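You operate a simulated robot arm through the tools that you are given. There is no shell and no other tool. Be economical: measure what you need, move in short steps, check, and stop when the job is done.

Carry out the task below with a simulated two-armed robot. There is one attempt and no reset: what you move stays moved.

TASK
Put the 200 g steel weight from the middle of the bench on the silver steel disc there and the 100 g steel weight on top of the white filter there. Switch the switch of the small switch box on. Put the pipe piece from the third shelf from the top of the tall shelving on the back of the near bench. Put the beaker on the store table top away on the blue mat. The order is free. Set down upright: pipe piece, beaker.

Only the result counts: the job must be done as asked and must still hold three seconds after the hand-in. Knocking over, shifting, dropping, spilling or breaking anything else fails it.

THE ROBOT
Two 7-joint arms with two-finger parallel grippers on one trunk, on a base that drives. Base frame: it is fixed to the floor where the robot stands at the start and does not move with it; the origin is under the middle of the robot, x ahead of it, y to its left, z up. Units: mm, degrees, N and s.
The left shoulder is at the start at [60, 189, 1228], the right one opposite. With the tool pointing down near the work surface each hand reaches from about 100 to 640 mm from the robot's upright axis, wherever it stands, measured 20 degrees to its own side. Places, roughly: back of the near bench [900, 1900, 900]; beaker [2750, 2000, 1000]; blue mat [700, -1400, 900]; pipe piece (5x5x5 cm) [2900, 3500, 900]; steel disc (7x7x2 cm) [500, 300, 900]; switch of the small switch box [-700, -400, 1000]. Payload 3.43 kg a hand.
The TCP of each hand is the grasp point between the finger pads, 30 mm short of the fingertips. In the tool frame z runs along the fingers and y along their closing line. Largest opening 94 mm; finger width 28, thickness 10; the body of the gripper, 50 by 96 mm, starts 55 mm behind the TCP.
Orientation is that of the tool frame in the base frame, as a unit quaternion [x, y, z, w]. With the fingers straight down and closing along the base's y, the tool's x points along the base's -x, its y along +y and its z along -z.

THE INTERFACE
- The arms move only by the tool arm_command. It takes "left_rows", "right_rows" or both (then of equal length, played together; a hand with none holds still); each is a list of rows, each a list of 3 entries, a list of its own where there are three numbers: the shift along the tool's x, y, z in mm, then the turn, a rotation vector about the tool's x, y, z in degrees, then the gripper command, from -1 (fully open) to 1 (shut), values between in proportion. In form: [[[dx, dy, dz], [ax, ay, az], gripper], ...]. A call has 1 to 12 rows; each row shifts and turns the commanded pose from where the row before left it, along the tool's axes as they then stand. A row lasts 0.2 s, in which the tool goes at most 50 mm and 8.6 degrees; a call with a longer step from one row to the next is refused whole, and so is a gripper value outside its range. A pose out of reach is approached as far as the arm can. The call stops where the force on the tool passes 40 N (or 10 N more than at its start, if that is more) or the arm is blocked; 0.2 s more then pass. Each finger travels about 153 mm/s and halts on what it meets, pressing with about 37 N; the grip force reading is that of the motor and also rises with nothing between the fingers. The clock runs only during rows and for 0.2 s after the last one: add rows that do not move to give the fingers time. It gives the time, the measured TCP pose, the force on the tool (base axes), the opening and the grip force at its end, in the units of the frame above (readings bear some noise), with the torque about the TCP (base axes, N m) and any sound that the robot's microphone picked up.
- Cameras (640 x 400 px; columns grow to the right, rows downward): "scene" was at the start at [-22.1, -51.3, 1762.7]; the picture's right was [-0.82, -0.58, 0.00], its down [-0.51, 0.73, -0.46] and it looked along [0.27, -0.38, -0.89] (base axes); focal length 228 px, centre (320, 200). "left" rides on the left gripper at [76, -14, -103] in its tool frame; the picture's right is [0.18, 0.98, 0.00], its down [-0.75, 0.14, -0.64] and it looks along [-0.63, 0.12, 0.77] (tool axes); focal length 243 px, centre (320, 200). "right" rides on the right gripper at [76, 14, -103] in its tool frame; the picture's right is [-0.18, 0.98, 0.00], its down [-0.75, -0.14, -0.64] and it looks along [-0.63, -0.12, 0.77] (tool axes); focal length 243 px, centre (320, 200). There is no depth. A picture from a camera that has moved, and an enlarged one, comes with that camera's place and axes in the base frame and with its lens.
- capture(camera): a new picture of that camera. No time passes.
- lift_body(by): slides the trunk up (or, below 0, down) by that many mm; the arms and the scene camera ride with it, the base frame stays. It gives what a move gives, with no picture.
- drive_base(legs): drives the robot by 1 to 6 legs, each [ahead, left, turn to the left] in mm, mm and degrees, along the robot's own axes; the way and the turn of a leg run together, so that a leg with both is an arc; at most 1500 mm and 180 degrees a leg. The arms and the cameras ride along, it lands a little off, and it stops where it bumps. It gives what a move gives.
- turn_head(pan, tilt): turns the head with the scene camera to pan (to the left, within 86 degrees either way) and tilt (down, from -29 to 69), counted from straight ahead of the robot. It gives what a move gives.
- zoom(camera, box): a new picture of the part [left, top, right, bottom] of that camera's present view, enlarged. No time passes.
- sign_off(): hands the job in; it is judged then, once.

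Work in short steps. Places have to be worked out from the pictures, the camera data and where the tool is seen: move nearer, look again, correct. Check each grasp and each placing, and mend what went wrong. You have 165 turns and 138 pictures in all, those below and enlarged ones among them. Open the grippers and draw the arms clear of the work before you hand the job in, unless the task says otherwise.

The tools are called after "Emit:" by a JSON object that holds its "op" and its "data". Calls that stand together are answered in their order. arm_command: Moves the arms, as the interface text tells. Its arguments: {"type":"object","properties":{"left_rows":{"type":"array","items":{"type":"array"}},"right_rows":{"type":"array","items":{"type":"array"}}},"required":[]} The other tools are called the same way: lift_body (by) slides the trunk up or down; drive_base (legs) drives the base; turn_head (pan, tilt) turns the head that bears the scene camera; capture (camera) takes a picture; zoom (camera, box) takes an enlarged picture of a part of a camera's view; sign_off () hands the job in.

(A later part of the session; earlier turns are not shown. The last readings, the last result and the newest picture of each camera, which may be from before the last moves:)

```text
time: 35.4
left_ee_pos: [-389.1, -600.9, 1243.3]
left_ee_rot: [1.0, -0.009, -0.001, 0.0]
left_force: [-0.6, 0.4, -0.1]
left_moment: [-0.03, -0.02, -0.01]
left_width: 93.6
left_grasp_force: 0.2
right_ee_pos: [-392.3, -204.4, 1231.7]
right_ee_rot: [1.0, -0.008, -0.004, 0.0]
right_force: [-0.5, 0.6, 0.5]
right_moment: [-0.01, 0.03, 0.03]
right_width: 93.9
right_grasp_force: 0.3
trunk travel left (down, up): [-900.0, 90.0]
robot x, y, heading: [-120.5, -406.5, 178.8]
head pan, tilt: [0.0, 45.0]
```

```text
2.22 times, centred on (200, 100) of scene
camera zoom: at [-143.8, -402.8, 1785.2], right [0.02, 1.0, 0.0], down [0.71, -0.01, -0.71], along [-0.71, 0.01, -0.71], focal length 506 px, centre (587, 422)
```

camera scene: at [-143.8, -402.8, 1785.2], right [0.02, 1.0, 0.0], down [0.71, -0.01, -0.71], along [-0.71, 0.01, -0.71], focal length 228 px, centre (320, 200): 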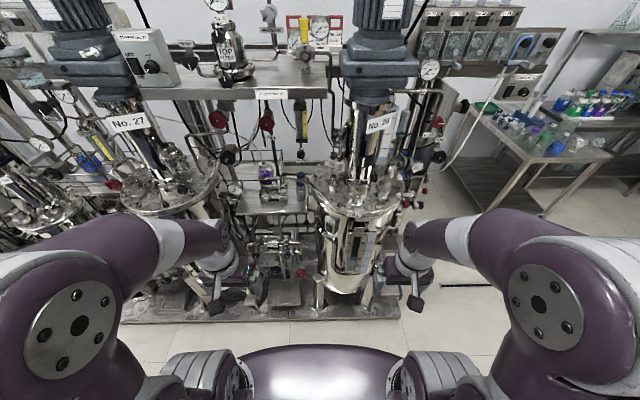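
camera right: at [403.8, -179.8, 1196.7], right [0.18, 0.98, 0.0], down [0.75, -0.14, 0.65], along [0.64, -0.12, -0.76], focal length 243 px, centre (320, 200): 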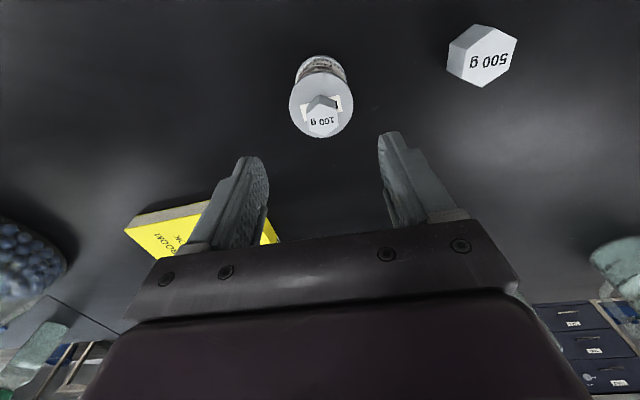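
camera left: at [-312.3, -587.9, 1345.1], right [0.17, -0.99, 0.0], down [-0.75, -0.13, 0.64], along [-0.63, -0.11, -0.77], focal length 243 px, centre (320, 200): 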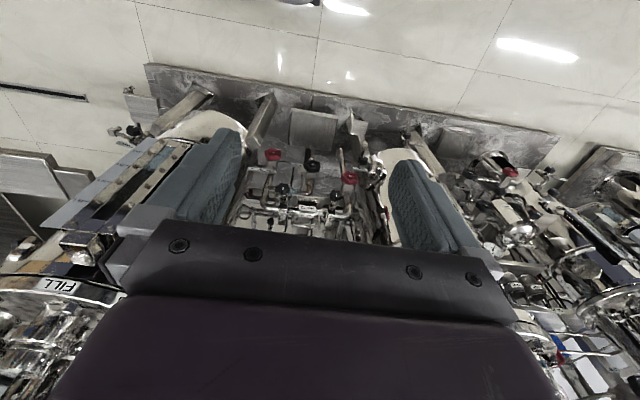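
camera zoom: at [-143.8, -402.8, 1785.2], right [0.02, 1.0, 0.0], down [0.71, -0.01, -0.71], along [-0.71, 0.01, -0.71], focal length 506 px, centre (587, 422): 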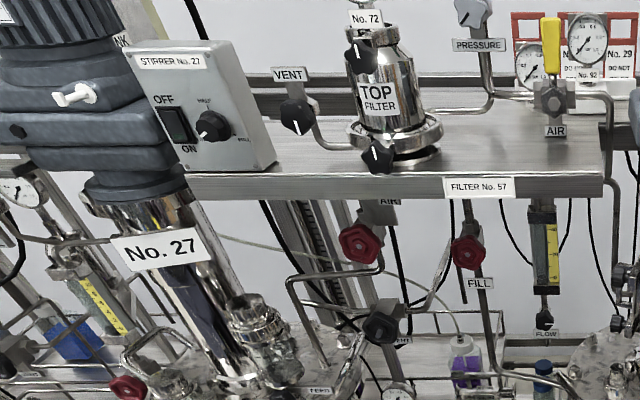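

A small box labelled LIGHT with a rocker sits on the vessel near the stated place. I zoom in on it.

Emit:
{"op": "zoom", "data": {"camera": "scene", "box": [312, 207, 344, 231]}}

Emit:
{"op": "capture", "data": {"camera": "right"}}

```text
16.00 times, centred on (328, 219) of scene
camera zoom: at [-143.8, -402.8, 1785.2], right [0.02, 1.0, 0.0], down [0.71, -0.01, -0.71], along [-0.71, 0.01, -0.71], focal length 3646 px, centre (192, -104)
```

zoom: 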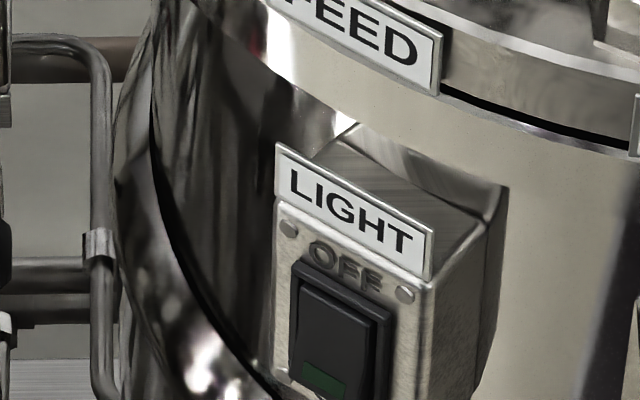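

```text
98 pictures are left
camera right: at [-316.1, -219.3, 1332.6], right [-0.2, -0.98, 0.0], down [-0.75, 0.15, 0.65], along [-0.63, 0.13, -0.76], focal length 243 px, centre (320, 200)
```

right: 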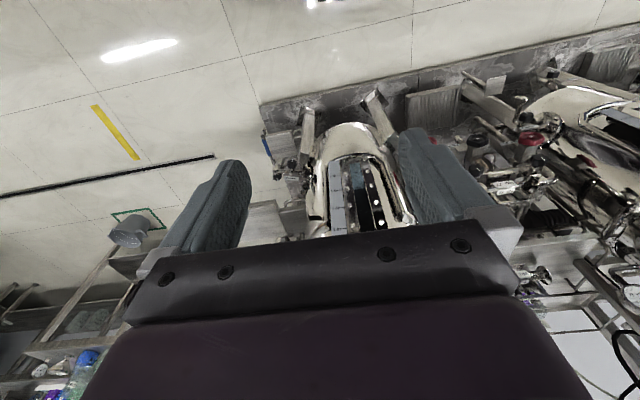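

The LIGHT box: OFF at the top of its rocker, so ON is at the bottom; its face points about 38° to the right of the robot (toward +x,-y), so the left arm suits. I close the left hand and turn it to point that way, about 30° below level.

Emit:
{"op": "arm_command", "data": {"left_rows": [[[0, 0, 0], [0, 0, 7.6], 1], [[0, 0, 0], [0, 0, 7.6], 1], [[0, 0, 0], [0, 0, 7.6], 1], [[0, 0, 0], [0, 0, 7.6], 1], [[0, 0, 0], [0, 0, 7.6], 1], [[0, 0, 0], [0, -8.5, 0], 1], [[0, 0, 0], [0, -8.5, 0], 1], [[0, 0, 0], [0, -8.5, 0], 1], [[0, 0, 0], [0, -8.5, 0], 1], [[0, 0, 0], [0, -8.5, 0], 1], [[0, 0, 0], [0, -8.5, 0], 1], [[0, 0, 0], [0, -8.5, 0], 1]]}}

Emit:
{"op": "capture", "data": {"camera": "left"}}

```text
time: 38.0
left_ee_pos: [-405.5, -610.8, 1238.1]
left_ee_rot: [0.841, -0.298, -0.427, -0.151]
left_force: [-0.3, -0.1, -0.1]
left_moment: [0.0, 0.0, -0.02]
left_width: 0.1
left_grasp_force: 32.9
left hand out of reach, approached as far as the arm can: row 8, 9, 12
right_ee_pos: [-392.2, -204.3, 1231.6]
right_ee_rot: [1.0, -0.009, -0.002, -0.001]
right_force: [0.2, -1.2, -0.6]
right_moment: [0.03, 0.03, -0.01]
right_width: 94.1
right_grasp_force: 0.0
trunk travel left (down, up): [-900.0, 90.0]
robot x, y, heading: [-127.4, -403.4, 179.1]
head pan, tilt: [0.0, 45.0]
```

```text
97 pictures are left
camera left: at [-296.6, -678.6, 1236.5], right [-0.53, -0.83, -0.15], down [-0.03, -0.15, 0.99], along [-0.85, 0.53, 0.06], focal length 243 px, centre (320, 200)
```

left: 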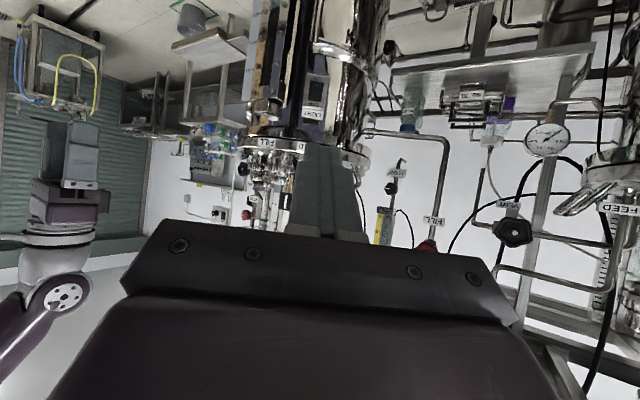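

The rocker is triangulated at about [-719,-362,1047]. I zoom the left view to check the switch's face.

Emit:
{"op": "zoom", "data": {"camera": "left", "box": [280, 50, 360, 150]}}

```text
4.00 times, centred on (320, 100) of left
camera zoom: at [-296.6, -678.6, 1236.5], right [-0.53, -0.83, -0.15], down [-0.03, -0.15, 0.99], along [-0.85, 0.53, 0.06], focal length 970 px, centre (320, 600)
```

zoom: 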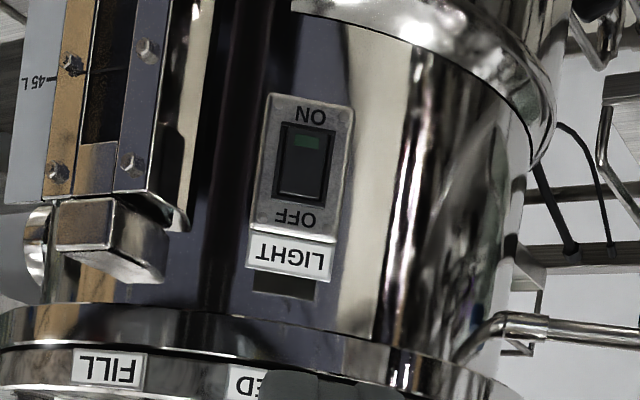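

The switch shows ON at its lower end. I advance the closed left hand along its axis toward it in part, then re-check.

Emit:
{"op": "arm_command", "data": {"left_rows": [[[-4, 4, 43], [0, 0, 0], 1], [[-4, 4, 43], [0, 0, 0], 1], [[-4, 4, 43], [0, 0, 0], 1], [[-4, 4, 43], [0, 0, 0], 1], [[-4, 4, 43], [0, 0, 0], 1]]}}

Emit:
{"op": "capture", "data": {"camera": "left"}}

Emit:
{"op": "capture", "data": {"camera": "scene"}}

```text
time: 39.2
left_ee_pos: [-561.4, -506.9, 1126.7]
left_ee_rot: [0.842, -0.298, -0.424, -0.15]
left_force: [-0.3, -0.4, -1.2]
left_moment: [-0.01, 0.01, 0.0]
left_width: 0.0
left_grasp_force: 33.3
right_ee_pos: [-393.1, -203.2, 1230.7]
right_ee_rot: [1.0, -0.009, -0.003, -0.001]
right_force: [-0.7, 0.0, 0.4]
right_moment: [-0.02, 0.01, -0.04]
right_width: 94.0
right_grasp_force: 0.0
trunk travel left (down, up): [-900.0, 90.0]
robot x, y, heading: [-126.3, -406.6, 178.9]
head pan, tilt: [0.0, 45.0]
```

```text
95 pictures are left
camera left: at [-452.9, -575.0, 1125.5], right [-0.53, -0.83, -0.15], down [-0.03, -0.15, 0.99], along [-0.85, 0.53, 0.05], focal length 243 px, centre (320, 200)
```

left: 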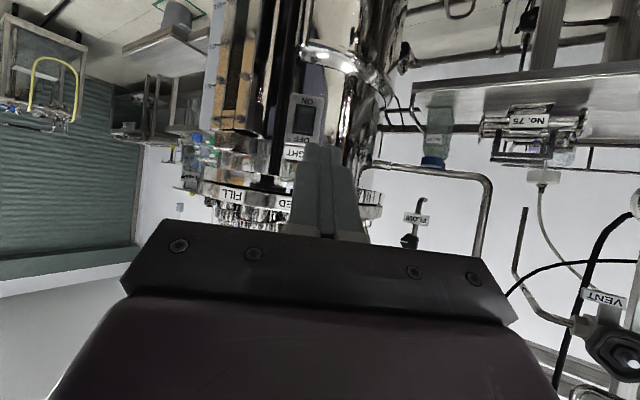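

```text
94 pictures are left
camera scene: at [-145.5, -401.7, 1785.1], right [0.02, 1.0, 0.0], down [0.71, -0.01, -0.71], along [-0.71, 0.01, -0.71], focal length 228 px, centre (320, 200)
```

scene: 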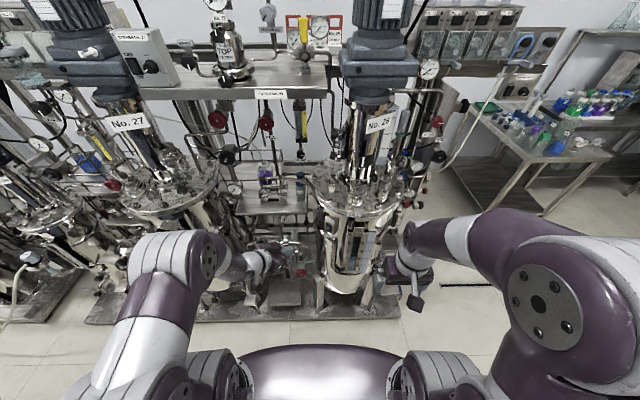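

The ON end is confirmed near [-718,-364,1027]. I level the hand by 24° more and move to 50 mm in front of it, slightly low so the finger tips press only the lower half.

Emit:
{"op": "arm_command", "data": {"left_rows": [[[0, 0, 0], [0, -8, 0], 1], [[0, 0, 0], [0, -8, 0], 1], [[0, 0, 0], [0, -8, 0], 1], [[15, -3.2, 37], [0, 0, 0], 1], [[15, -3.2, 37], [0, 0, 0], 1], [[15, -3.2, 37], [0, 0, 0], 1], [[15, -3.2, 37], [0, 0, 0], 1]]}}

Emit:
{"op": "capture", "data": {"camera": "left"}}

Emit:
{"op": "zoom", "data": {"camera": "scene", "box": [240, 180, 400, 280]}}

```text
time: 40.8
left_ee_pos: [-640.2, -431.0, 1014.3]
left_ee_rot: [0.795, -0.28, -0.508, -0.178]
left_force: [-0.7, -0.4, -0.1]
left_moment: [0.0, 0.0, 0.0]
left_width: 0.1
left_grasp_force: 32.7
left hand out of reach, approached as far as the arm can: row 2, 3
right_ee_pos: [-394.9, -203.5, 1229.6]
right_ee_rot: [1.0, -0.009, -0.002, 0.0]
right_force: [-1.3, 0.0, -0.6]
right_moment: [-0.02, -0.07, -0.04]
right_width: 94.1
right_grasp_force: 0.0
trunk travel left (down, up): [-900.0, 90.0]
robot x, y, heading: [-123.1, -401.0, 179.0]
head pan, tilt: [0.0, 45.0]
```

```text
93 pictures are left
camera left: at [-534.0, -497.2, 987.2], right [-0.56, -0.81, -0.17], down [0.12, -0.28, 0.95], along [-0.82, 0.51, 0.25], focal length 243 px, centre (320, 200)
```

left: 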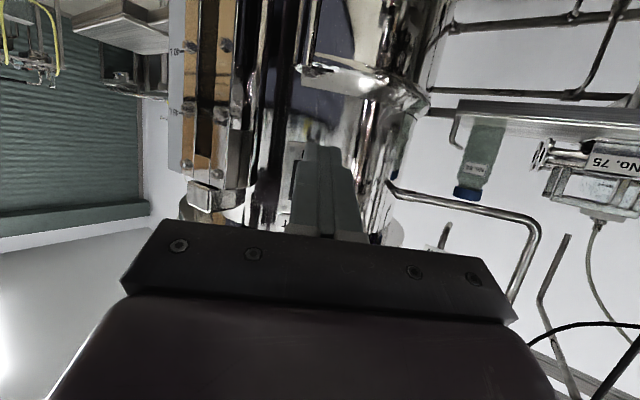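

```text
4.00 times, centred on (320, 230) of scene
camera zoom: at [-146.2, -401.6, 1785.1], right [0.02, 1.0, 0.0], down [0.71, -0.01, -0.71], along [-0.71, 0.01, -0.71], focal length 912 px, centre (320, 80)
```

zoom: 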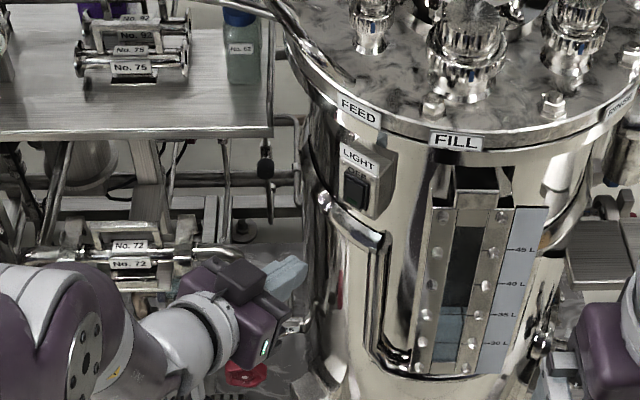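

The finger tips sit about 55 mm short and low. I raise them to the ON-end height (≈1029) and approach to ~30 mm.

Emit:
{"op": "arm_command", "data": {"left_rows": [[[-22, -2, 5], [0, 0, 0], 1], [[-21, -1, 20], [0, 0, 0], 1]]}}

Emit:
{"op": "zoom", "data": {"camera": "scene", "box": [280, 190, 360, 240]}}

```text
time: 41.4
left_ee_pos: [-669.3, -400.3, 1043.4]
left_ee_rot: [0.794, -0.283, -0.507, -0.179]
left_force: [1.0, 1.1, -1.2]
left_moment: [0.0, -0.02, -0.03]
left_width: 0.0
left_grasp_force: 32.6
right_ee_pos: [-393.7, -203.2, 1231.5]
right_ee_rot: [1.0, -0.008, -0.003, 0.001]
right_force: [0.3, 0.2, 0.6]
right_moment: [0.0, 0.02, 0.0]
right_width: 93.7
right_grasp_force: 0.1
trunk travel left (down, up): [-900.0, 90.0]
robot x, y, heading: [-122.4, -403.1, 179.1]
head pan, tilt: [0.0, 45.0]
```

```text
8.00 times, centred on (320, 215) of scene
camera zoom: at [-145.6, -400.9, 1785.1], right [0.02, 1.0, 0.0], down [0.71, -0.01, -0.71], along [-0.71, 0.01, -0.71], focal length 1823 px, centre (320, 80)
```

zoom: 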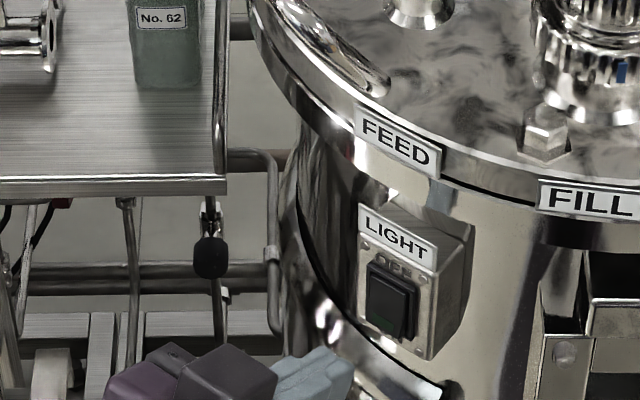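

Tips are aligned; I push along the tool axis in small steps until contact.

Emit:
{"op": "arm_command", "data": {"left_rows": [[[0, 1.5, 15], [0, 0, 0], 1], [[1, 1, 8], [0, 0, 0], 1], [[0, 0, 4], [0, 0, 0], 1], [[0, 0, 4], [0, 0, 0], 1], [[0, 0, 3], [0, 0, 0], 1]]}}

Emit:
{"op": "zoom", "data": {"camera": "scene", "box": [280, 190, 360, 240]}}

```text
time: 42.6
left_ee_pos: [-695.5, -384.2, 1027.9]
left_ee_rot: [0.795, -0.281, -0.507, -0.178]
left_force: [0.2, 0.8, 0.3]
left_moment: [0.03, 0.01, 0.03]
left_width: 0.0
left_grasp_force: 32.9
right_ee_pos: [-392.1, -203.7, 1229.5]
right_ee_rot: [1.0, -0.008, -0.003, -0.001]
right_force: [0.0, 0.6, -0.2]
right_moment: [0.03, -0.03, 0.0]
right_width: 94.1
right_grasp_force: 0.2
trunk travel left (down, up): [-900.0, 90.0]
robot x, y, heading: [-128.5, -405.3, 178.9]
head pan, tilt: [0.0, 45.0]
```

```text
8.00 times, centred on (320, 215) of scene
camera zoom: at [-144.3, -402.0, 1785.1], right [0.02, 1.0, 0.0], down [0.71, -0.01, -0.71], along [-0.71, 0.01, -0.71], focal length 1823 px, centre (320, 80)
```

zoom: 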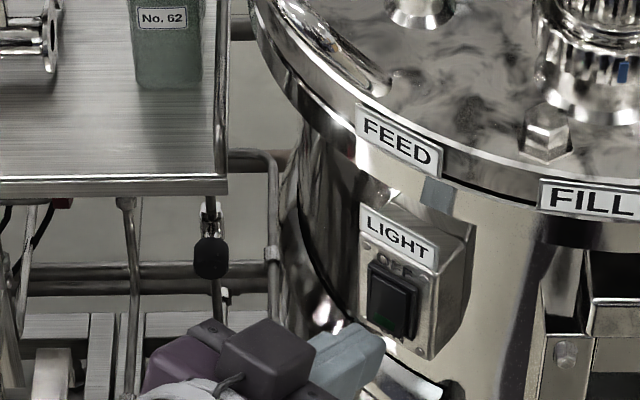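

No contact yet; I continue forward, holding the height.

Emit:
{"op": "arm_command", "data": {"left_rows": [[[-1.5, 0, 4], [0, 0, 0], 1], [[-1.5, 0, 4], [0, 0, 0], 1], [[-1.5, 0, 4], [0, 0, 0], 1], [[-1, 0, 3], [0, 0, 0], 1]]}}

Emit:
{"op": "zoom", "data": {"camera": "scene", "box": [280, 190, 360, 240]}}

```text
time: 43.6
left_ee_pos: [-701.5, -379.3, 1026.2]
left_ee_rot: [0.795, -0.281, -0.508, -0.179]
left_force: [30.4, -21.3, 2.9]
left_moment: [-0.18, 0.22, 0.05]
left_width: 0.0
left_grasp_force: 33.5
right_ee_pos: [-387.9, -208.9, 1232.6]
right_ee_rot: [1.0, -0.008, -0.005, -0.002]
right_force: [0.0, 0.5, -0.7]
right_moment: [-0.03, 0.01, -0.03]
right_width: 93.8
right_grasp_force: 0.0
trunk travel left (down, up): [-900.0, 90.0]
robot x, y, heading: [-123.4, -400.6, 179.2]
head pan, tilt: [0.0, 45.0]
heard: click
```

```text
8.00 times, centred on (320, 215) of scene
camera zoom: at [-135.2, -408.6, 1785.3], right [0.02, 1.0, 0.0], down [0.7, -0.01, -0.71], along [-0.71, 0.01, -0.7], focal length 1823 px, centre (320, 80)
```

zoom: 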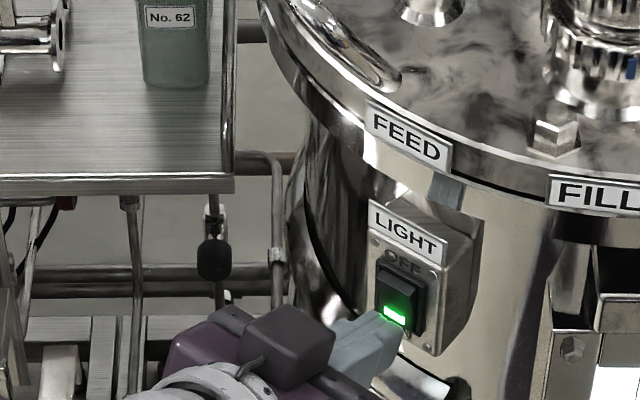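

Click heard and the green light is lit. I draw the left hand back along its axis and turn it down again.

Emit:
{"op": "arm_command", "data": {"left_rows": [[[0, 0, -20], [0, 0, 0], 1], [[0, 0, -45], [0, 0, 0], 1], [[0, 0, -45], [0, 0, 0], 1], [[0, 0, -45], [0, 0, 0], 1], [[0, 0, -45], [0, 0, 0], 1], [[0, 0, -20], [0, 8.5, 0], 0], [[0, 0, -20], [0, 8.5, 0], 0], [[0, 0, -20], [0, 8.5, 0], 0], [[0, 0, 0], [0, 8.5, 0], 0], [[0, 0, 0], [0, 8.5, 0], 0], [[0, 0, 0], [0, 8.5, 0], 0], [[0, 0, 0], [0, 8.5, 0], 0]]}}

Emit:
{"op": "zoom", "data": {"camera": "scene", "box": [200, 150, 440, 300]}}

```text
time: 46.2
left_ee_pos: [-529.0, -518.1, 1143.4]
left_ee_rot: [0.942, -0.333, -0.046, -0.015]
left_force: [-0.1, 0.3, 0.8]
left_moment: [-0.01, 0.01, 0.02]
left_width: 47.2
left_grasp_force: 0.1
right_ee_pos: [-394.2, -203.0, 1230.3]
right_ee_rot: [1.0, -0.009, -0.003, 0.0]
right_force: [-0.8, 0.3, -0.3]
right_moment: [-0.03, 0.02, -0.01]
right_width: 93.8
right_grasp_force: 0.1
trunk travel left (down, up): [-900.0, 90.0]
robot x, y, heading: [-125.5, -403.2, 179.1]
head pan, tilt: [0.0, 45.0]
```

```text
2.67 times, centred on (320, 225) of scene
camera zoom: at [-144.6, -401.3, 1785.1], right [0.02, 1.0, 0.0], down [0.71, -0.01, -0.71], along [-0.71, 0.01, -0.71], focal length 608 px, centre (320, 133)
```

zoom: 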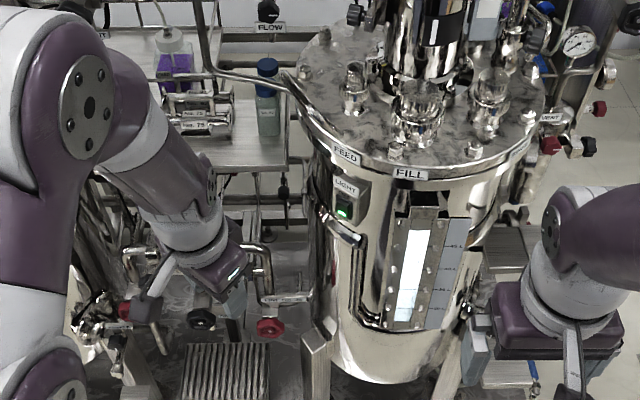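

Light stays on. I restore the left hand to its travel pose.

Emit:
{"op": "arm_command", "data": {"left_rows": [[[0, 0, -20], [0, 5.5, 0], 0], [[20, 0, -20], [0, 0, -7.8], 0], [[20, 0, -20], [0, 0, -7.8], 0], [[20, 0, -20], [0, 0, -7.8], 0], [[20, 0, -20], [0, 0, -7.8], 0], [[20, 0, 0], [0, 0, -7.8], 0], [[20, 10, 0], [0, 0, 0], 0], [[20, 10, 0], [0, 0, 0], 0], [[20, 10, 0], [0, 0, 0], 0]]}}

Emit:
{"op": "turn_head", "data": {"pan": 86, "tilt": 35}}

Emit:
{"op": "capture", "data": {"camera": "scene"}}

```text
time: 48.2
left_ee_pos: [-375.6, -587.3, 1243.8]
left_ee_rot: [1.0, 0.001, -0.001, 0.0]
left_force: [-0.7, -0.6, 0.5]
left_moment: [-0.02, 0.01, -0.01]
left_width: 46.8
left_grasp_force: 0.0
right_ee_pos: [-391.3, -202.9, 1230.9]
right_ee_rot: [1.0, -0.009, -0.004, -0.001]
right_force: [-0.4, -0.7, -0.9]
right_moment: [0.01, 0.03, 0.0]
right_width: 93.7
right_grasp_force: 0.0
trunk travel left (down, up): [-900.0, 90.0]
robot x, y, heading: [-124.3, -403.5, 179.0]
head pan, tilt: [0.0, 45.0]
```

```text
time: 49.8
left_ee_pos: [-375.9, -587.1, 1243.6]
left_ee_rot: [1.0, 0.0, -0.002, -0.001]
left_force: [0.1, 0.2, -0.2]
left_moment: [-0.02, -0.01, 0.02]
left_width: 47.1
left_grasp_force: 0.0
right_ee_pos: [-392.8, -203.9, 1230.7]
right_ee_rot: [1.0, -0.008, -0.003, 0.0]
right_force: [0.4, -0.4, -0.4]
right_moment: [0.0, 0.0, 0.0]
right_width: 94.1
right_grasp_force: 0.1
trunk travel left (down, up): [-900.0, 90.0]
robot x, y, heading: [-122.1, -402.7, 178.7]
head pan, tilt: [85.9, 35.0]
```

```text
87 pictures are left
camera scene: at [-70.3, -491.3, 1800.0], right [-1.0, 0.09, 0.0], down [0.05, 0.57, -0.82], along [-0.07, -0.82, -0.57], focal length 228 px, centre (320, 200)
```

scene: 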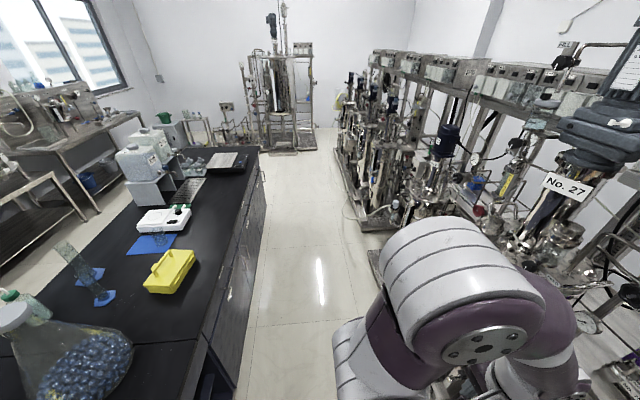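

Switch done. The blue mat is visible on the bench near [700,-1400]. Next I fetch the pipe piece: turn to +y and drive along the aisle around the bench end (y≈2530).

Emit:
{"op": "drive_base", "data": {"legs": [[0, 0, -89], [1400, 0, 0], [1400, 0, 0]]}}

Emit:
{"op": "turn_head", "data": {"pan": -30, "tilt": 25}}

Emit:
{"op": "capture", "data": {"camera": "scene"}}

```text
time: 67.2
left_ee_pos: [-502.6, 2654.8, 1243.9]
left_ee_rot: [0.742, -0.671, -0.001, -0.002]
left_force: [0.0, -0.2, -0.1]
left_moment: [-0.02, 0.0, 0.03]
left_width: 47.1
left_grasp_force: 0.1
right_ee_pos: [-122.8, 2709.5, 1231.0]
right_ee_rot: [0.736, -0.677, -0.002, -0.002]
right_force: [0.0, 0.5, 0.2]
right_moment: [-0.03, -0.01, 0.0]
right_width: 94.4
right_grasp_force: 0.1
trunk travel left (down, up): [-900.0, 90.0]
robot x, y, heading: [-296.1, 2419.0, 94.8]
head pan, tilt: [85.9, 35.0]
```

```text
time: 69.2
left_ee_pos: [-502.6, 2656.1, 1244.3]
left_ee_rot: [0.742, -0.671, -0.001, 0.0]
left_force: [1.5, 0.4, 0.6]
left_moment: [0.03, 0.01, 0.0]
left_width: 47.0
left_grasp_force: 0.2
right_ee_pos: [-122.4, 2708.8, 1231.0]
right_ee_rot: [0.736, -0.677, -0.003, -0.002]
right_force: [0.1, 0.2, 1.0]
right_moment: [-0.03, 0.04, 0.01]
right_width: 94.4
right_grasp_force: 0.2
trunk travel left (down, up): [-900.0, 90.0]
robot x, y, heading: [-294.9, 2418.8, 94.8]
head pan, tilt: [-30.0, 25.0]
```

```text
86 pictures are left
camera scene: at [-249.2, 2446.4, 1815.7], right [0.9, -0.43, 0.0], down [-0.18, -0.38, -0.91], along [0.39, 0.82, -0.42], focal length 228 px, centre (320, 200)
```

scene: 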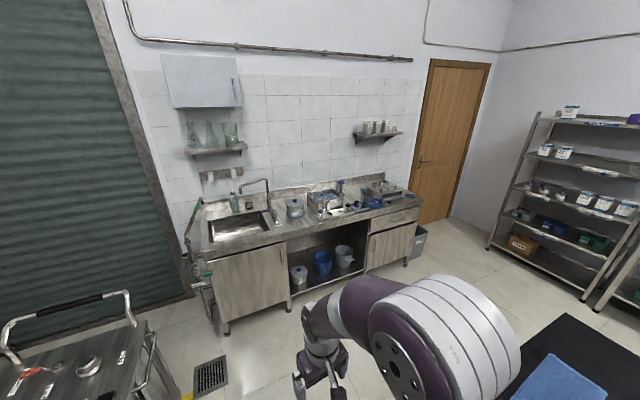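

I'm at the bench end with the shelving in view at x≈2800. I zoom on the shelves to find the pipe piece.

Emit:
{"op": "zoom", "data": {"camera": "scene", "box": [480, 90, 640, 310]}}

Emit:
{"op": "drive_base", "data": {"legs": [[780, -60, -4.8], [0, 0, -90]]}}

Emit:
{"op": "turn_head", "data": {"pan": 0, "tilt": 25}}

Emit:
{"op": "capture", "data": {"camera": "scene"}}

```text
1.82 times, centred on (560, 200) of scene
camera zoom: at [-249.2, 2446.4, 1815.7], right [0.9, -0.43, 0.0], down [-0.18, -0.38, -0.91], along [0.39, 0.82, -0.42], focal length 414 px, centre (-116, 200)
```

zoom: 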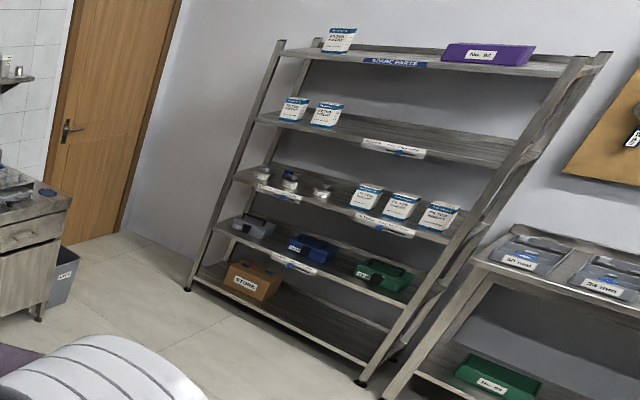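

```text
time: 77.3
left_ee_pos: [5.9, 3380.7, 1243.1]
left_ee_rot: [0.023, 1.0, 0.0, 0.001]
left_force: [0.5, -0.3, 0.5]
left_moment: [0.01, 0.01, -0.03]
left_width: 47.1
left_grasp_force: 0.0
right_ee_pos: [5.2, 2997.2, 1230.2]
right_ee_rot: [0.033, 0.999, 0.0, 0.004]
right_force: [-0.9, -0.5, -0.1]
right_moment: [0.0, 0.0, 0.02]
right_width: 94.2
right_grasp_force: 0.1
trunk travel left (down, up): [-900.0, 90.0]
robot x, y, heading: [-251.7, 3210.1, -3.6]
head pan, tilt: [-30.0, 25.0]
```

```text
time: 78.3
left_ee_pos: [6.7, 3381.4, 1244.1]
left_ee_rot: [0.023, 1.0, 0.0, 0.003]
left_force: [0.5, 0.5, 0.8]
left_moment: [-0.01, 0.0, -0.03]
left_width: 47.0
left_grasp_force: 0.0
right_ee_pos: [4.5, 2997.8, 1231.3]
right_ee_rot: [0.032, 0.999, 0.0, 0.003]
right_force: [1.3, -0.1, -0.8]
right_moment: [0.02, 0.03, 0.0]
right_width: 94.0
right_grasp_force: 0.0
trunk travel left (down, up): [-900.0, 90.0]
robot x, y, heading: [-253.9, 3212.8, -3.8]
head pan, tilt: [0.0, 25.0]
```

```text
84 pictures are left
camera scene: at [-221.4, 3208.9, 1815.7], right [-0.07, -1.0, 0.0], down [-0.42, 0.03, -0.91], along [0.9, -0.06, -0.42], focal length 228 px, centre (320, 200)
```

scene: 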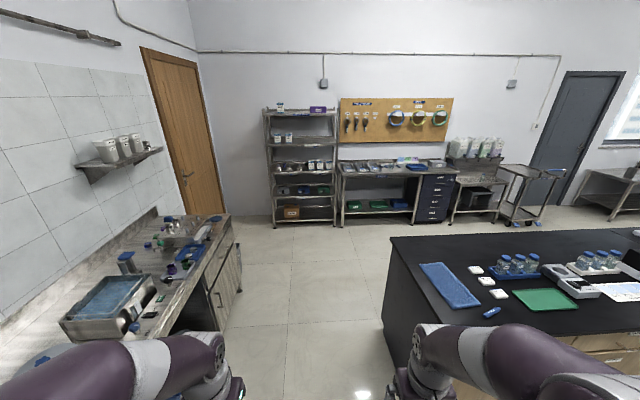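

Path is clear. I straighten and drive toward the shelving to about x=2050, y≈3420.

Emit:
{"op": "drive_base", "data": {"legs": [[0, 0, 3.8], [1400, 50, 0], [800, 150, 0]]}}

Emit:
{"op": "turn_head", "data": {"pan": 0, "tilt": 40}}

Emit:
{"op": "capture", "data": {"camera": "scene"}}

```text
time: 89.4
left_ee_pos: [2154.6, 3522.7, 1244.5]
left_ee_rot: [0.009, 1.0, 0.0, 0.002]
left_force: [-0.1, 1.1, 0.8]
left_moment: [0.0, 0.01, 0.01]
left_width: 47.0
left_grasp_force: 0.0
right_ee_pos: [2164.0, 3139.5, 1230.5]
right_ee_rot: [0.018, 1.0, 0.0, 0.003]
right_force: [-1.1, 0.7, -0.4]
right_moment: [0.02, -0.01, 0.0]
right_width: 94.0
right_grasp_force: 0.1
trunk travel left (down, up): [-900.0, 90.0]
robot x, y, heading: [1902.5, 3346.7, -2.1]
head pan, tilt: [0.0, 25.0]
```

```text
time: 90.2
left_ee_pos: [2155.4, 3523.3, 1243.5]
left_ee_rot: [0.01, 1.0, 0.0, 0.002]
left_force: [0.2, 0.3, 0.3]
left_moment: [-0.03, 0.0, 0.0]
left_width: 47.0
left_grasp_force: 0.0
right_ee_pos: [2164.8, 3139.3, 1230.7]
right_ee_rot: [0.018, 1.0, 0.0, 0.003]
right_force: [0.6, 0.0, -1.9]
right_moment: [-0.03, 0.02, -0.01]
right_width: 93.9
right_grasp_force: 0.0
trunk travel left (down, up): [-900.0, 90.0]
robot x, y, heading: [1899.9, 3345.4, -2.2]
head pan, tilt: [0.0, 40.0]
```

```text
83 pictures are left
camera scene: at [1925.8, 3344.6, 1792.5], right [-0.04, -1.0, 0.0], down [-0.64, 0.02, -0.77], along [0.77, -0.03, -0.64], focal length 228 px, centre (320, 200)
```

scene: 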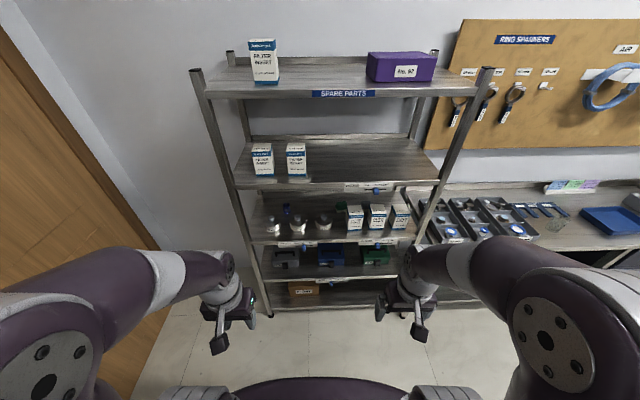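

Emit:
{"op": "zoom", "data": {"camera": "scene", "box": [230, 180, 430, 310]}}

```text
3.08 times, centred on (330, 245) of scene
camera zoom: at [1925.8, 3344.6, 1792.5], right [-0.04, -1.0, 0.0], down [-0.64, 0.02, -0.77], along [0.77, -0.03, -0.64], focal length 701 px, centre (289, 62)
```

zoom: 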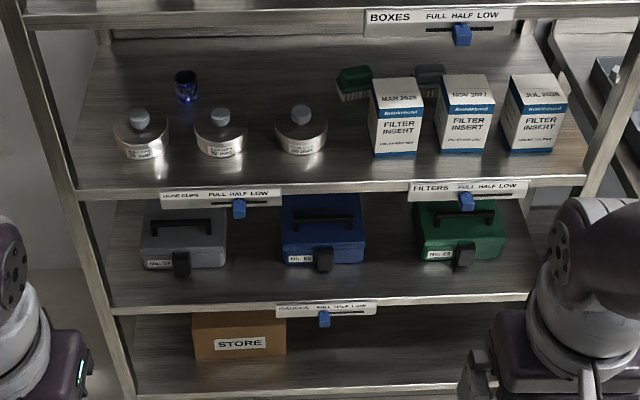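

The pipe piece is the small blue cylinder at the back left of the third shelf, ≈[2922,3501,~900], behind the gap between two tins. I drive closer, lower the trunk by 200 mm so the forearm can go in level under shelf 2, and tilt the left hand 50° forward... first the drive and lowering.

Emit:
{"op": "drive_base", "data": {"legs": [[330, -25, 2.2]]}}

Emit:
{"op": "lift_body", "data": {"by": -200}}

Emit:
{"op": "arm_command", "data": {"left_rows": [[[0, 0, 0], [0, -8.3, 0], -0.6], [[0, 0, 0], [0, -8.3, 0], -0.6], [[0, 0, 0], [0, -8.3, 0], -0.6], [[0, 0, 0], [0, -8.3, 0], -0.6]]}}

Emit:
{"op": "capture", "data": {"camera": "left"}}

Emit:
{"op": "capture", "data": {"camera": "scene"}}

```text
time: 92.4
left_ee_pos: [2469.4, 3505.0, 1244.0]
left_ee_rot: [-0.013, 1.0, 0.0, 0.003]
left_force: [1.0, -1.0, -0.3]
left_moment: [-0.02, -0.03, 0.01]
left_width: 47.2
left_grasp_force: 0.0
right_ee_pos: [2494.3, 3123.0, 1230.6]
right_ee_rot: [-0.004, 1.0, 0.0, 0.004]
right_force: [-0.1, -0.5, 0.1]
right_moment: [0.02, -0.02, 0.01]
right_width: 94.3
right_grasp_force: 0.1
trunk travel left (down, up): [-900.0, 90.0]
robot x, y, heading: [2220.1, 3316.3, 0.6]
head pan, tilt: [0.0, 40.0]
```

```text
time: 94.5
left_ee_pos: [2470.9, 3504.3, 1044.1]
left_ee_rot: [-0.014, 1.0, 0.0, 0.002]
left_force: [0.3, -0.3, -0.7]
left_moment: [-0.03, 0.0, -0.02]
left_width: 46.8
left_grasp_force: 0.1
right_ee_pos: [2496.7, 3121.9, 1031.3]
right_ee_rot: [-0.005, 1.0, 0.001, 0.004]
right_force: [0.5, 0.1, 0.1]
right_moment: [0.02, -0.02, 0.02]
right_width: 94.1
right_grasp_force: 0.1
trunk travel left (down, up): [-700.0, 290.0]
robot x, y, heading: [2224.1, 3315.9, 0.4]
head pan, tilt: [0.0, 40.0]
```

```text
time: 95.5
left_ee_pos: [2540.7, 3497.3, 1026.6]
left_ee_rot: [-0.01, 0.964, -0.01, 0.265]
left_force: [-0.2, 0.3, 0.4]
left_moment: [-0.03, 0.02, 0.01]
left_width: 75.1
left_grasp_force: 0.1
left hand out of reach, approached as far as the arm can: row 1, 2, 3, 4
right_ee_pos: [2496.4, 3123.6, 1031.6]
right_ee_rot: [-0.004, 1.0, 0.0, 0.002]
right_force: [1.3, -0.2, -0.2]
right_moment: [-0.01, -0.01, -0.03]
right_width: 94.3
right_grasp_force: 0.0
trunk travel left (down, up): [-700.0, 290.0]
robot x, y, heading: [2223.1, 3315.9, 0.6]
head pan, tilt: [0.0, 40.0]
```

```text
81 pictures are left
camera left: at [2423.5, 3484.2, 1074.3], right [-0.17, 0.98, -0.12], down [0.32, 0.17, 0.93], along [0.93, 0.12, -0.34], focal length 243 px, centre (320, 200)
```

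left: 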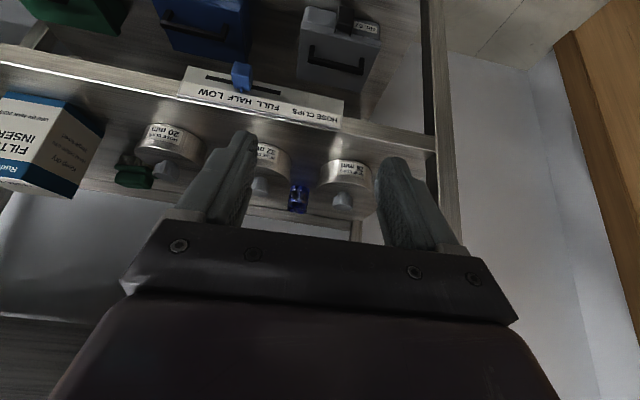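

```text
80 pictures are left
camera scene: at [2249.1, 3316.2, 1592.4], right [0.01, -1.0, 0.0], down [-0.64, -0.01, -0.77], along [0.77, 0.01, -0.64], focal length 228 px, centre (320, 200)
```

scene: 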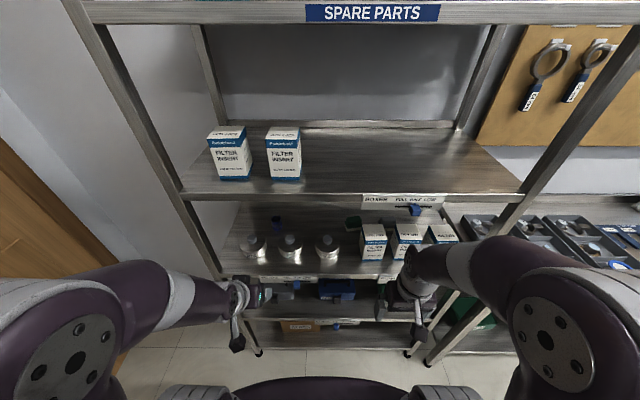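

The pipe piece is confirmed at [2922,3500,901] and the tins at y≈3433 and 3568. I pitch the hand to 45° and go in over the tins at z≈990.

Emit:
{"op": "arm_command", "data": {"left_rows": [[[0, 0, 0], [0, -7, 0], -0.6], [[0, 0, 0], [0, -7, 0], -0.6], [[-26, 0.4, 33], [0, 0, 0], -0.6], [[-26, 0.4, 33], [0, 0, 0], -0.6], [[-26, 0.4, 33], [0, 0, 0], -0.6], [[-26, 0.4, 33], [0, 0, 0], -0.6]]}}

Emit:
{"op": "capture", "data": {"camera": "left"}}

Emit:
{"op": "capture", "data": {"camera": "scene"}}

```text
time: 96.9
left_ee_pos: [2727.5, 3500.5, 996.6]
left_ee_rot: [-0.011, 0.925, -0.008, 0.38]
left_force: [0.1, 0.0, -0.2]
left_moment: [0.02, 0.02, 0.03]
left_width: 75.3
left_grasp_force: 0.1
left hand out of reach, approached as far as the arm can: row 1, 2
right_ee_pos: [2497.3, 3122.2, 1031.2]
right_ee_rot: [-0.004, 1.0, 0.0, 0.002]
right_force: [1.2, 0.5, -0.2]
right_moment: [0.0, 0.01, -0.02]
right_width: 94.0
right_grasp_force: 0.0
trunk travel left (down, up): [-700.0, 290.0]
robot x, y, heading: [2219.4, 3316.6, 0.4]
head pan, tilt: [0.0, 40.0]
```

```text
79 pictures are left
camera left: at [2601.3, 3485.5, 1015.2], right [-0.14, 0.98, -0.15], down [0.08, 0.17, 0.98], along [0.99, 0.13, -0.11], focal length 243 px, centre (320, 200)
```

left: 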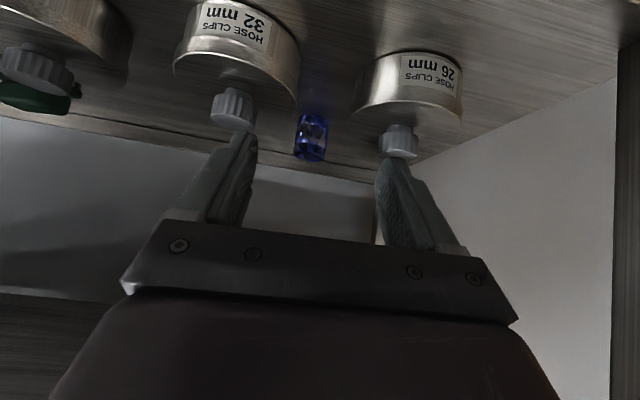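

```text
78 pictures are left
camera scene: at [2250.7, 3316.3, 1592.4], right [0.01, -1.0, 0.0], down [-0.64, -0.01, -0.77], along [0.77, 0.01, -0.64], focal length 228 px, centre (320, 200)
```

scene: 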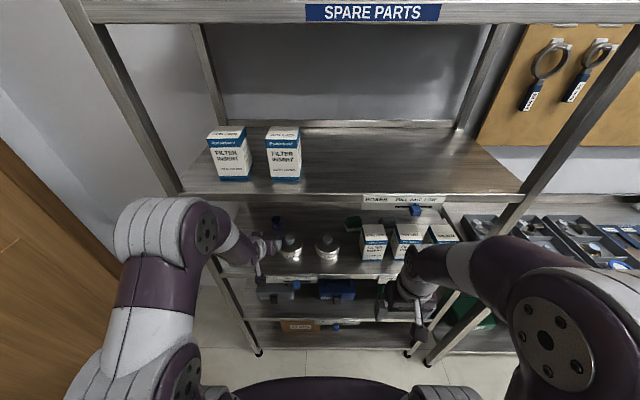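

The view is clear, the pipe piece stands between my fingers' lines. I advance to [2860,3501,975] and look.

Emit:
{"op": "arm_command", "data": {"left_rows": [[[-26.3, 0, 36.3], [0, 0, 0], -0.6], [[-26.3, 0, 36.3], [0, 0, 0], -0.6], [[-26.3, 0, 36.3], [0, 0, 0], -0.6], [[0, 0, 30], [0, 0, 0], -0.6]]}}

Emit:
{"op": "capture", "data": {"camera": "left"}}

Emit:
{"op": "zoom", "data": {"camera": "scene", "box": [180, 180, 440, 300]}}

```text
time: 97.9
left_ee_pos: [2882.9, 3501.5, 951.6]
left_ee_rot: [-0.011, 0.925, -0.01, 0.379]
left_force: [0.2, -0.1, -0.2]
left_moment: [0.02, 0.02, 0.01]
left_width: 75.1
left_grasp_force: 0.0
right_ee_pos: [2498.2, 3121.8, 1031.4]
right_ee_rot: [-0.004, 1.0, 0.0, 0.001]
right_force: [0.1, -0.2, -0.3]
right_moment: [-0.01, 0.02, -0.01]
right_width: 93.9
right_grasp_force: 0.1
trunk travel left (down, up): [-700.0, 290.0]
robot x, y, heading: [2217.6, 3316.2, 0.6]
head pan, tilt: [0.0, 40.0]
```

```text
77 pictures are left
camera left: at [2756.8, 3488.5, 970.3], right [-0.14, 0.98, -0.15], down [0.08, 0.17, 0.98], along [0.99, 0.13, -0.1], focal length 243 px, centre (320, 200)
```

left: 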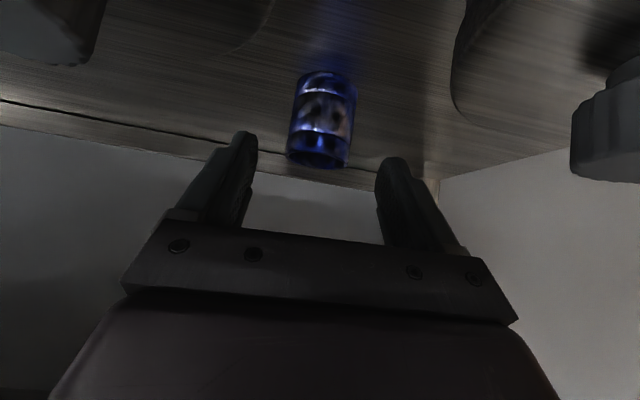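

```text
2.46 times, centred on (310, 240) of scene
camera zoom: at [2250.6, 3316.5, 1592.4], right [0.01, -1.0, 0.0], down [-0.64, -0.01, -0.77], along [0.77, 0.01, -0.64], focal length 561 px, centre (345, 102)
```

zoom: 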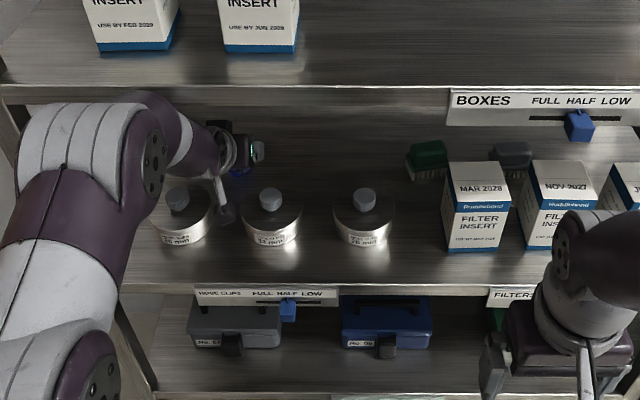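

The pipe is well centred. I make the final approach to [2921,3502,918] along the tool axis in small steps.

Emit:
{"op": "arm_command", "data": {"left_rows": [[[-1, 0.5, 15], [0, 0, 0], -0.6], [[-1, 0, 15], [0, 0, 0], -0.6], [[-1, 0, 12], [0, 0, 0], -0.6], [[0, 0, 8], [0, 0, 0], -0.6]]}}

Emit:
{"op": "capture", "data": {"camera": "left"}}

Emit:
{"op": "zoom", "data": {"camera": "scene", "box": [220, 190, 340, 280]}}

```text
time: 98.9
left_ee_pos: [2918.3, 3502.9, 917.7]
left_ee_rot: [-0.011, 0.925, -0.008, 0.38]
left_force: [0.3, 0.3, 0.1]
left_moment: [0.01, -0.03, 0.01]
left_width: 75.0
left_grasp_force: 0.2
right_ee_pos: [2496.3, 3122.5, 1031.0]
right_ee_rot: [-0.004, 1.0, 0.0, 0.002]
right_force: [-0.1, -0.1, -0.7]
right_moment: [-0.04, 0.01, 0.0]
right_width: 94.0
right_grasp_force: 0.0
trunk travel left (down, up): [-700.0, 290.0]
robot x, y, heading: [2222.0, 3315.7, 0.6]
head pan, tilt: [0.0, 40.0]
```

```text
75 pictures are left
camera left: at [2792.8, 3489.3, 936.0], right [-0.14, 0.98, -0.15], down [0.08, 0.17, 0.98], along [0.99, 0.13, -0.1], focal length 243 px, centre (320, 200)
```

left: 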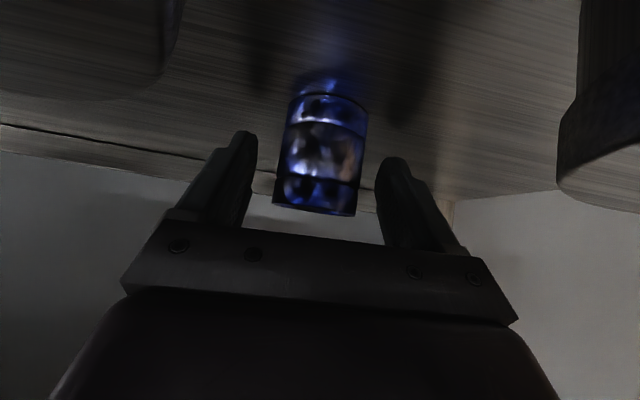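

```text
4.44 times, centred on (280, 235) of scene
camera zoom: at [2249.5, 3316.4, 1592.4], right [0.01, -1.0, 0.0], down [-0.64, -0.01, -0.77], along [0.77, 0.01, -0.64], focal length 1013 px, centre (498, 44)
```

zoom: 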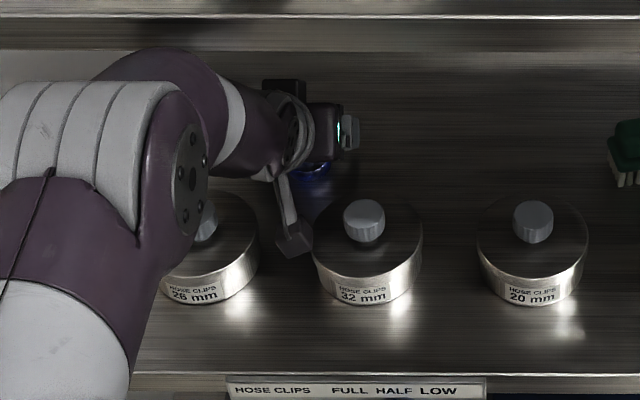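

The pipe is between the fingers, camera bracket clear of the tins. I close.

Emit:
{"op": "arm_command", "data": {"left_rows": [[[0, 2, 2], [0, 0, 0], -0.6], [[0, 0, 0], [0, 0, 0], 0], [[0, 0, 0], [0, 0, 0], 1], [[0, 0, 0], [0, 0, 0], 1], [[0, 0, 0], [0, 0, 0], 1]]}}

Emit:
{"op": "capture", "data": {"camera": "left"}}

```text
time: 100.1
left_ee_pos: [2919.8, 3504.6, 916.3]
left_ee_rot: [-0.011, 0.925, -0.009, 0.38]
left_force: [-0.6, -0.4, -0.4]
left_moment: [-0.01, -0.03, 0.01]
left_width: 44.9
left_grasp_force: 37.1
right_ee_pos: [2497.2, 3122.0, 1030.5]
right_ee_rot: [-0.004, 1.0, 0.0, 0.002]
right_force: [0.3, -0.3, 0.3]
right_moment: [0.01, 0.01, -0.05]
right_width: 93.9
right_grasp_force: 0.1
trunk travel left (down, up): [-700.0, 290.0]
robot x, y, heading: [2224.9, 3316.1, 0.4]
head pan, tilt: [0.0, 40.0]
```

```text
73 pictures are left
camera left: at [2793.4, 3490.4, 935.6], right [-0.14, 0.98, -0.15], down [0.08, 0.17, 0.98], along [0.99, 0.13, -0.1], focal length 243 px, centre (320, 200)
```

left: 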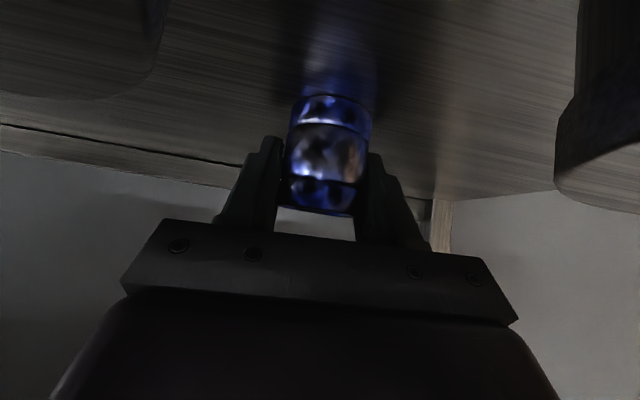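

Gripped (45 mm). I lift 65 mm straight up, then draw straight back out of the shelf.

Emit:
{"op": "arm_command", "data": {"left_rows": [[[-7, 0, -7], [0, 0, 0], 1], [[-19, 0, -19.3], [0, 0, 0], 1], [[-19, 0, -19.3], [0, 0, 0], 1], [[28, 0, -28], [0, 0, 0], 1], [[28, 0, -28], [0, 0, 0], 1], [[28, 0, -28], [0, 0, 0], 1], [[28, 0, -28], [0, 0, 0], 1], [[28, 0, -28], [0, 0, 0], 1], [[28, 0, -28], [0, 0, 0], 1], [[28, 0, -28], [0, 0, 0], 1]]}}

Emit:
{"op": "capture", "data": {"camera": "scene"}}

Emit:
{"op": "capture", "data": {"camera": "left"}}

```text
time: 100.8
left_ee_pos: [2900.0, 3506.8, 912.6]
left_ee_rot: [-0.01, 0.936, -0.011, 0.353]
left_force: [2.7, 3.2, 12.0]
left_moment: [0.45, -0.26, 0.04]
left_width: 45.2
left_grasp_force: 37.3
left hand out of reach, approached as far as the arm can: row 3
right_ee_pos: [2493.9, 3126.7, 1033.0]
right_ee_rot: [-0.005, 1.0, -0.002, 0.004]
right_force: [0.2, -0.3, 0.6]
right_moment: [0.01, -0.01, 0.01]
right_width: 93.7
right_grasp_force: 0.0
trunk travel left (down, up): [-700.0, 290.0]
robot x, y, heading: [2218.3, 3316.0, 0.7]
head pan, tilt: [0.0, 40.0]
stopped in row 3 (left hand): the force on the tool passed its limit (the readings are from after the stop); the commanded pose is now the measured one
```

```text
72 pictures are left
camera scene: at [2244.5, 3321.4, 1592.7], right [0.01, -1.0, 0.0], down [-0.64, -0.01, -0.77], along [0.77, 0.01, -0.64], focal length 228 px, centre (320, 200)
```

scene: 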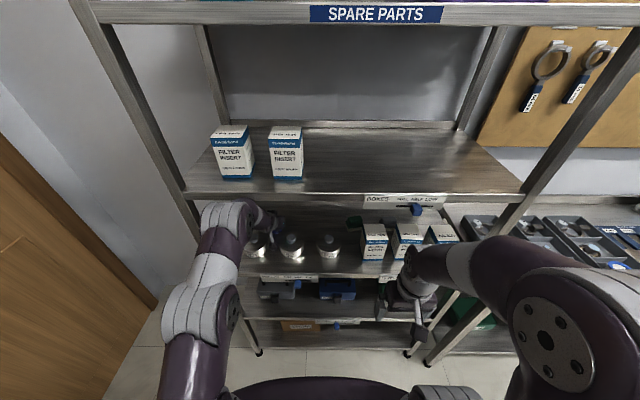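

```text
71 pictures are left
camera left: at [2774.3, 3493.5, 938.6], right [-0.15, 0.98, -0.15], down [0.14, 0.17, 0.98], along [0.98, 0.12, -0.16], focal length 243 px, centre (320, 200)
```

left: 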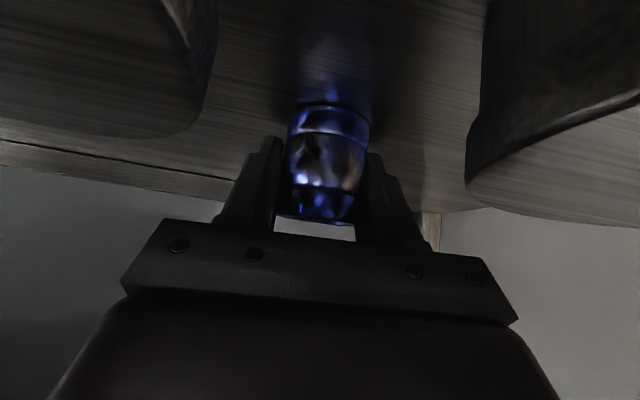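

The arm hit its reach limit and slipped back 20 mm instead of lifting. Lifting with the trunk and backing with the base is safer; I check the forearm's clearance first.

Emit:
{"op": "zoom", "data": {"camera": "scene", "box": [150, 170, 350, 290]}}

```text
3.20 times, centred on (250, 230) of scene
camera zoom: at [2244.5, 3321.4, 1592.7], right [0.01, -1.0, 0.0], down [-0.64, -0.01, -0.77], along [0.77, 0.01, -0.64], focal length 729 px, centre (544, 104)
```

zoom: 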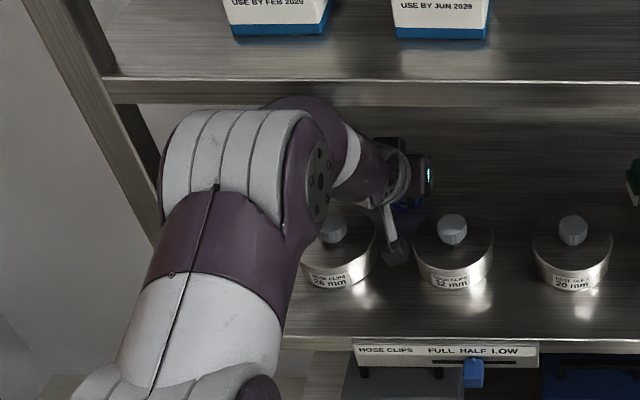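

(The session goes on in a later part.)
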